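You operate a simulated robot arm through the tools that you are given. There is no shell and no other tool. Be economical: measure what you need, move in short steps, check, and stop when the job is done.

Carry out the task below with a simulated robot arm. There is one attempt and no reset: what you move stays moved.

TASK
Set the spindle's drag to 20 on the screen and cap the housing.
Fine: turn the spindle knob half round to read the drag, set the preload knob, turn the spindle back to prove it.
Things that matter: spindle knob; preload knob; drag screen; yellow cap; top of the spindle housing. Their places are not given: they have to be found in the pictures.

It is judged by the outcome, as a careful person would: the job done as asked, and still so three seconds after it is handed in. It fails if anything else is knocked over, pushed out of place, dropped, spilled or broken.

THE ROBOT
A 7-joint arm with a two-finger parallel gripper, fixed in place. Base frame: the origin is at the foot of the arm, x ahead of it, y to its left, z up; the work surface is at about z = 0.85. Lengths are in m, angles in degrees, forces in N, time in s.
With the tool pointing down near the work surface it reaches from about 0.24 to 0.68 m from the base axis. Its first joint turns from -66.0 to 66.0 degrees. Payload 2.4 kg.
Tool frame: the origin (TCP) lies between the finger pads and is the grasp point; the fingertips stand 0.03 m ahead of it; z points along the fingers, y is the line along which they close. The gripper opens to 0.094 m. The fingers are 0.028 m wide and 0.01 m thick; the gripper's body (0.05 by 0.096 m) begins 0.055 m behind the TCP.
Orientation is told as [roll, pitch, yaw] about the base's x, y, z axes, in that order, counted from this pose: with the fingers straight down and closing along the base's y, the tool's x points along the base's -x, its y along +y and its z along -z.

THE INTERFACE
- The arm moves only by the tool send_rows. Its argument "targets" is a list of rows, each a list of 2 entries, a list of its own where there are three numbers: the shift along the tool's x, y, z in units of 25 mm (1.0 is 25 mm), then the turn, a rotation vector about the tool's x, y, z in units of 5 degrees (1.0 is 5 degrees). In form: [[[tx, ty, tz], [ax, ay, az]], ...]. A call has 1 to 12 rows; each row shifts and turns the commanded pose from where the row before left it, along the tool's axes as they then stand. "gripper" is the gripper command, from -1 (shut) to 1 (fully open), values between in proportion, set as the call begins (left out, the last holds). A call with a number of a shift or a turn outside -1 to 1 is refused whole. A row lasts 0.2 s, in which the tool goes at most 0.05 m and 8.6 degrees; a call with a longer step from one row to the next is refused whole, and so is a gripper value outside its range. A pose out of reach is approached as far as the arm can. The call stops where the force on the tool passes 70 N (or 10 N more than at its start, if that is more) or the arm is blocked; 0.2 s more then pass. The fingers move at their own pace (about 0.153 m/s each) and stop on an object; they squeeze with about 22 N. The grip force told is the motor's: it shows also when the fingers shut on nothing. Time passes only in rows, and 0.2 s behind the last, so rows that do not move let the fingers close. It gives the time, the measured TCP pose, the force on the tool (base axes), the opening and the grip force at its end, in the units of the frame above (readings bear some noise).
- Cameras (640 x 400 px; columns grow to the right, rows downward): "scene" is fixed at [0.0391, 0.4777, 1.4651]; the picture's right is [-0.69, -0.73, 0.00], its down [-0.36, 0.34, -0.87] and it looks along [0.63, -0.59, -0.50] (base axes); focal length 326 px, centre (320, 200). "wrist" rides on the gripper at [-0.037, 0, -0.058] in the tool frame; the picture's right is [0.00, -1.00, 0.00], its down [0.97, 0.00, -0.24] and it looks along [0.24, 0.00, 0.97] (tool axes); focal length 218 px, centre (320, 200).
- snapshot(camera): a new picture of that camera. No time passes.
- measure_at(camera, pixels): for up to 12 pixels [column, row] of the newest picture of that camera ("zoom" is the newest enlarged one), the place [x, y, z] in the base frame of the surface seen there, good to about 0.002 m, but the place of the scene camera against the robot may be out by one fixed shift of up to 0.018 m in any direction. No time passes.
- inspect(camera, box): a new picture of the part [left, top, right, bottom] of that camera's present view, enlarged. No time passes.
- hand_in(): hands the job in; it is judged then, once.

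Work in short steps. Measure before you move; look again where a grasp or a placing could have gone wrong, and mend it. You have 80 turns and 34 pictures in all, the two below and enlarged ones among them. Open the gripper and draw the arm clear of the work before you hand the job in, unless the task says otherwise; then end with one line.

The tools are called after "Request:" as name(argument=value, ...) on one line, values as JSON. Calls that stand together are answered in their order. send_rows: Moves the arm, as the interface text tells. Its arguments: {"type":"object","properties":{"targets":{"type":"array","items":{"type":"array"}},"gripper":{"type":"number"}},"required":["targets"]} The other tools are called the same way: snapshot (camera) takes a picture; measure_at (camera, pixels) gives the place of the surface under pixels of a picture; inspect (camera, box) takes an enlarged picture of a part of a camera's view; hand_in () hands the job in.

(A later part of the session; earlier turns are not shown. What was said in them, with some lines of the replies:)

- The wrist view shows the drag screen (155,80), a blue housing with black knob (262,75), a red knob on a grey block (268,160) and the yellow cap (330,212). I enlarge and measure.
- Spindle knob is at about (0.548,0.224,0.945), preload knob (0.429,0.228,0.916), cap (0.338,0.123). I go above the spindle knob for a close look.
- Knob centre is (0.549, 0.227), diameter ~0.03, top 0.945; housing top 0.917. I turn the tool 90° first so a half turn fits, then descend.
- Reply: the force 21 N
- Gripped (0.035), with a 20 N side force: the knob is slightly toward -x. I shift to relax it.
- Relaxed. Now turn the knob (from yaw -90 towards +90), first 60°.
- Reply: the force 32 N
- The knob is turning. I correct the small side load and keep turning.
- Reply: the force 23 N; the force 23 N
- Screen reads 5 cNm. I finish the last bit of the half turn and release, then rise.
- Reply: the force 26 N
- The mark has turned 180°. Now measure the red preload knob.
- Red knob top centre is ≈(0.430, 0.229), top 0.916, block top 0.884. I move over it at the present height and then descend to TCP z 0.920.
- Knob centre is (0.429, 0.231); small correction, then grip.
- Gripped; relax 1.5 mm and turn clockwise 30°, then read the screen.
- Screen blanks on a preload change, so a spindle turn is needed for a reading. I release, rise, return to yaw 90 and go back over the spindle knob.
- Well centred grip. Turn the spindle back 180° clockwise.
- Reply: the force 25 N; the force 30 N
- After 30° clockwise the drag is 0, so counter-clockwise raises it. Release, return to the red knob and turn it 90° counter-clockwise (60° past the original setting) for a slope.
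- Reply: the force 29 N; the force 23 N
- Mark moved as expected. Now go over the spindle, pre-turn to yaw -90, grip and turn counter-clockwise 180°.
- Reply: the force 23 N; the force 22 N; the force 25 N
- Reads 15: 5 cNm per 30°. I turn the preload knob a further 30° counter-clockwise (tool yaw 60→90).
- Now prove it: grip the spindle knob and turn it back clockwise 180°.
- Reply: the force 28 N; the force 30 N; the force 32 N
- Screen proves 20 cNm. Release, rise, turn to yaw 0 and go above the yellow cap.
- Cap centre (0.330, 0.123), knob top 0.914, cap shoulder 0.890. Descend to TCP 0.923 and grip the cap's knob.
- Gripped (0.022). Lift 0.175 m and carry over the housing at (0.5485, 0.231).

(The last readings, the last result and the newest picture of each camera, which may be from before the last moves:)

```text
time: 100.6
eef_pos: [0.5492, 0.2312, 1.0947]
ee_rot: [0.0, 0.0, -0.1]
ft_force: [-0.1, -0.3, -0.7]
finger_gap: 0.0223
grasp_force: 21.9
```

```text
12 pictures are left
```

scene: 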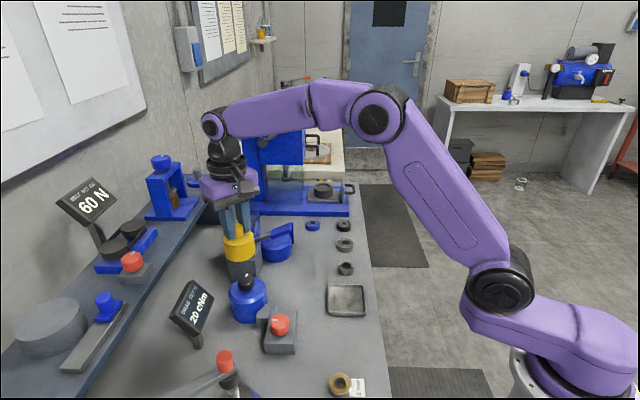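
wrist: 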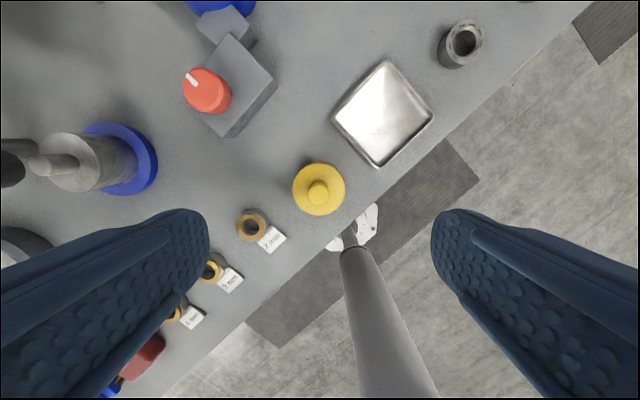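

Screen still 20. Lower to just above the spindle knob (TCP ~1.03) and check alignment.

Request:
send_rows(targets=[[[0, 0, 0.9], [0, 0, 0]], [[0, 0, 0.9], [0, 0, 0]], [[0, 0, 0.7], [0, 0, 0]], [[0, 0, 0], [0, 0, 0]]])

Request:
inspect(camera="scene", box=[190, 220, 310, 330])

Request:
inspect(camera="wrist", box=[220, 120, 420, 260])

```text
time: 101.6
eef_pos: [0.5504, 0.231, 1.0328]
ee_rot: [-0.1, -0.1, 0.0]
ft_force: [0.3, -0.5, 0.1]
finger_gap: 0.0224
grasp_force: 22.3
```

```text
3.64 times, centred on (250, 275) of scene
```

zoom: 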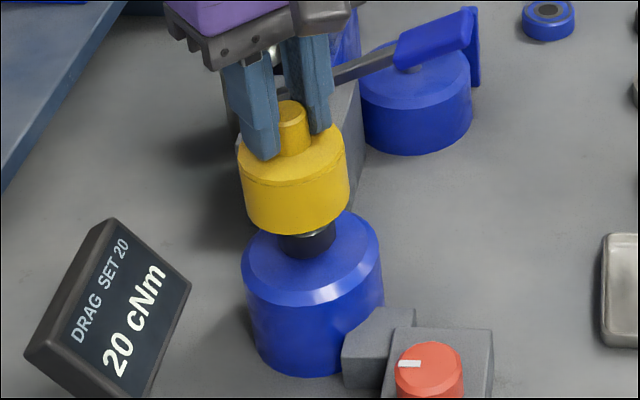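

```text
2.86 times, centred on (320, 190) of wrist
```

zoom: 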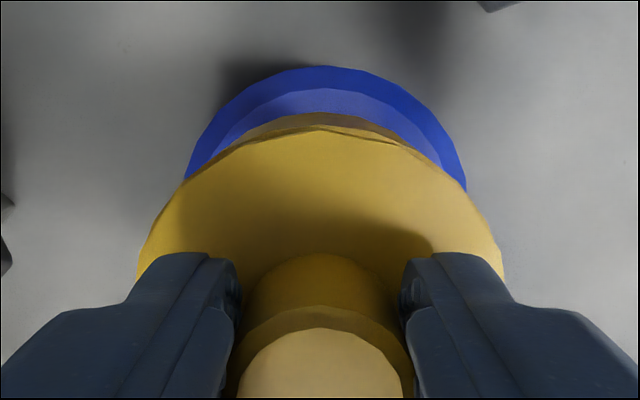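

The scene view suggests the cap may be a couple of mm off; I measure cap and housing edges in the scene zoom frame and wrist.

Request:
inspect(camera="scene", box=[190, 220, 310, 330])

Request:
measure_at(camera="zoom", pixels=[[244, 170], [343, 170], [294, 178], [294, 190], [246, 275], [379, 275], [313, 320], [313, 298], [270, 320], [360, 300], [265, 180], [330, 178]])

```text
3.64 times, centred on (250, 275) of scene
```

zoom: 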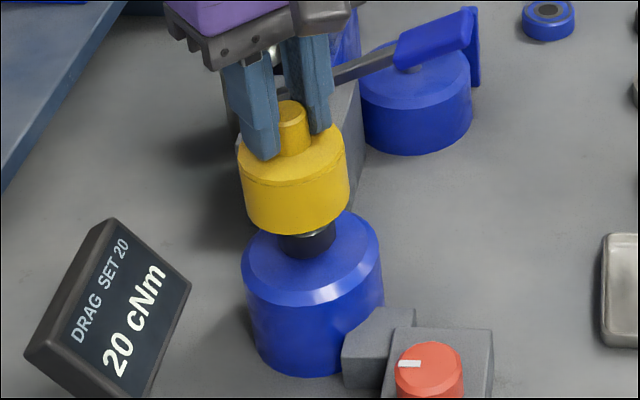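

```text
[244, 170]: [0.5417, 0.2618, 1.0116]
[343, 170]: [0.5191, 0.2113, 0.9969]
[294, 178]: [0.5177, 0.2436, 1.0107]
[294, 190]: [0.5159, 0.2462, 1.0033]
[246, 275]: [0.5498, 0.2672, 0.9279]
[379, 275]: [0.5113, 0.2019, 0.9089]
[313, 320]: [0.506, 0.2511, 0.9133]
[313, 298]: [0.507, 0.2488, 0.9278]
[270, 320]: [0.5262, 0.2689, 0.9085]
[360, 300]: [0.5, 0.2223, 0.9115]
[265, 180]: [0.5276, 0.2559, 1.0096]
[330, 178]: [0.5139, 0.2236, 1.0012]
```

Housing axis is about 2 mm toward -x and 1.5 mm toward -y of the cap. Correct and lower gently until contact.

Request:
send_rows(targets=[[[0.09, -0.056, 0], [0, 0, 0]], [[0, 0, 0.3], [0, 0, 0]], [[0, 0, 0.3], [0, 0, 0]], [[0, 0, 0.3], [0, 0, 0]], [[0, 0, 0.2], [0, 0, 0]], [[0, 0, 0.2], [0, 0, 0]], [[0, 0, 0], [0, 0, 0]]])

```text
time: 103.2
eef_pos: [0.5469, 0.229, 0.9995]
ee_rot: [-0.1, 0.0, -0.1]
ft_force: [-0.7, 0.1, -1.4]
finger_gap: 0.0219
grasp_force: 21.8
```

Cap has passed over the knob without force. Continue to contact near 0.992.

Request:
send_rows(targets=[[[0, 0, 0.1], [0, 0, 0]], [[0, 0, 0.1], [0, 0, 0]], [[0, 0, 0.08], [0, 0, 0]], [[0, 0, 0], [0, 0, 0]]])

Request:
inspect(camera="scene", box=[190, 220, 310, 330])

```text
time: 104.2
eef_pos: [0.5482, 0.2304, 0.9921]
ee_rot: [0.0, -0.1, 0.0]
ft_force: [-0.3, -0.5, 0.2]
finger_gap: 0.0224
grasp_force: 22.0
```

```text
3.64 times, centred on (250, 275) of scene
```

zoom: 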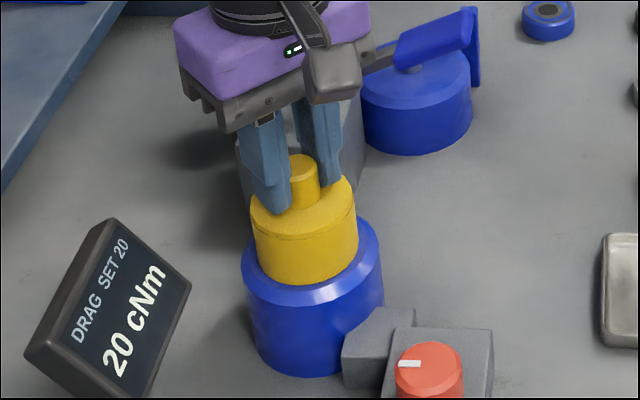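

Looks centred laterally now. Lower the last millimetres until a touch force appears.

Request:
send_rows(targets=[[[0, 0, 0.06], [0, 0, 0]], [[0, 0, 0.06], [0, 0, 0]], [[0, 0, 0], [0, 0, 0]]])

```text
time: 105.0
eef_pos: [0.5483, 0.2308, 0.991]
ee_rot: [0.1, -0.3, -0.1]
ft_force: [-5.3, -1.5, 16.6]
finger_gap: 0.0223
grasp_force: 21.4
```

Contact at 0.991, matching a cap resting on the housing top. Release and rise.

Request:
send_rows(targets=[[[0, 0, -0.05], [0, 0, 0]], [[0, 0, 0], [0, 0, 0]]])

Request:
send_rows(targets=[[[0, 0, 0], [0, 0, 0]], [[0, 0, 0], [0, 0, 0]], [[0, 0, 0], [0, 0, 0]]], gripper=0.6)

Request:
send_rows(targets=[[[0, 0, -0.5], [0, 0, 0]], [[0, 0, -1], [0, 0, 0]], [[0, 0, -1], [0, 0, 0]], [[0, 0, -1], [0, 0, 0]], [[0, 0, -1], [0, 0, 0]], [[0, 0, 0], [0, 0, 0]]])

Request:
inspect(camera="scene", box=[150, 220, 390, 370])

Request:
snapshot(camera="wrist")

```text
time: 105.6
eef_pos: [0.5475, 0.2308, 0.9917]
ee_rot: [0.1, -0.1, 0.0]
ft_force: [-2.2, 1.3, 12.1]
finger_gap: 0.0221
grasp_force: 21.4
```

```text
time: 106.4
eef_pos: [0.5477, 0.2297, 0.9911]
ee_rot: [0.1, 0.0, 0.0]
ft_force: [0.3, -0.6, -0.4]
finger_gap: 0.0752
grasp_force: 0.1
```

```text
time: 107.8
eef_pos: [0.5484, 0.2304, 1.1052]
ee_rot: [0.0, -0.1, -0.1]
ft_force: [-0.2, -0.2, -0.3]
finger_gap: 0.0752
grasp_force: 0.1
```

```text
2.67 times, centred on (270, 295) of scene
```

zoom: 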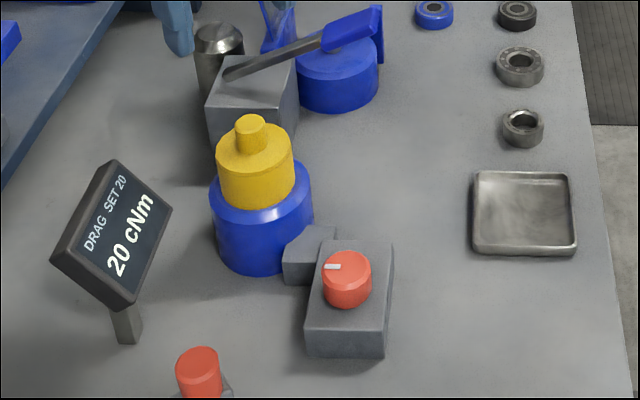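

```text
6 pictures are left
```

wrist: 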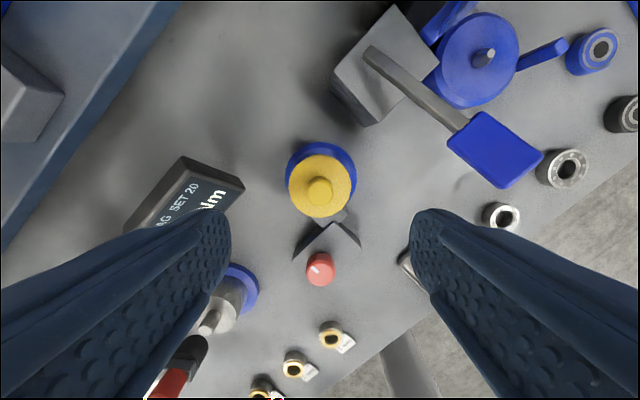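

The cap sits on the housing; I check its level and height.

Request:
measure_at(camera="wrist", pixels=[[293, 185], [350, 185], [320, 162], [320, 212], [320, 190], [320, 150], [289, 170], [352, 170]])

Request:
inspect(camera="wrist", box=[270, 130, 370, 230])

```text
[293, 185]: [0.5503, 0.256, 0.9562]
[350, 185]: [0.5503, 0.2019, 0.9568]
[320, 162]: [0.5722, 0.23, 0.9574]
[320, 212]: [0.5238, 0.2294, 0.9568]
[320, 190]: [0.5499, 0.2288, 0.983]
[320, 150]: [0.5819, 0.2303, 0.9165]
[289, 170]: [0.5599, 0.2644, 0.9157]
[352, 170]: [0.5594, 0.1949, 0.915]
```

```text
4.00 times, centred on (320, 180) of wrist
```

zoom: 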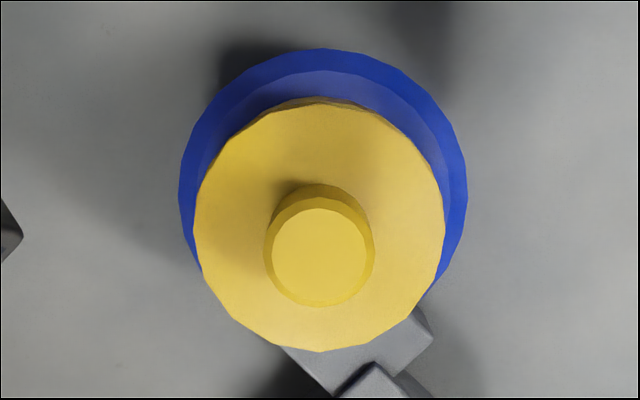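

Cap is level (0.957 all round), centred at (0.548, 0.229) on the housing. Draw the arm clear.

Request:
send_rows(targets=[[[0, 0, -1], [0, 0, 0]], [[0, 0, -1], [0, 0, 0]], [[0, 0, -1], [0, 0, 0]], [[0, 0, -1], [0, 0, 0]], [[0.9, -0.5, 0], [0, 0, 0]], [[0.9, -0.5, 0], [0, 0, 0]], [[0.9, -0.5, 0], [0, 0, 0]], [[0.9, -0.5, 0], [0, 0, 0]], [[0.9, -0.5, 0], [0, 0, 0]], [[0, 0, 0], [0, 0, 0]], [[0, 0, 0], [0, 0, 0]]], gripper=1)

Request:
snapshot(camera="scene")

```text
time: 110.2
eef_pos: [0.4356, 0.1685, 1.2032]
ee_rot: [-0.1, 0.0, -0.1]
ft_force: [-0.3, 0.1, 0.4]
finger_gap: 0.0943
grasp_force: 0.1
```

```text
4 pictures are left
```

scene: 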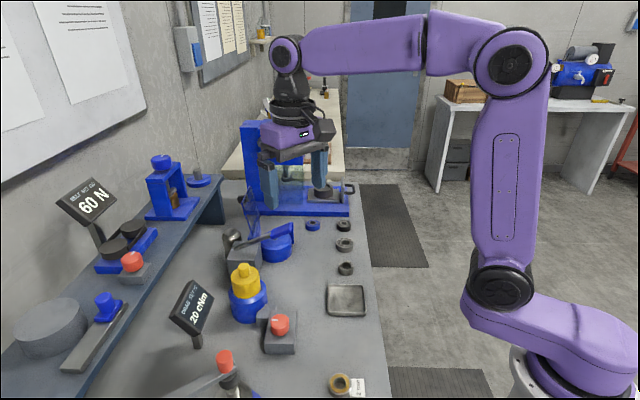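

The screen shows 20 cNm, the cap is on the housing and the arm is clear, so I hand it in.

Request:
hand_in()

```text
The job is handed in.
```

The spindle's drag is set to 20 cNm, proved by turning the spindle back, and the yellow cap sits level and centred on top of the housing.
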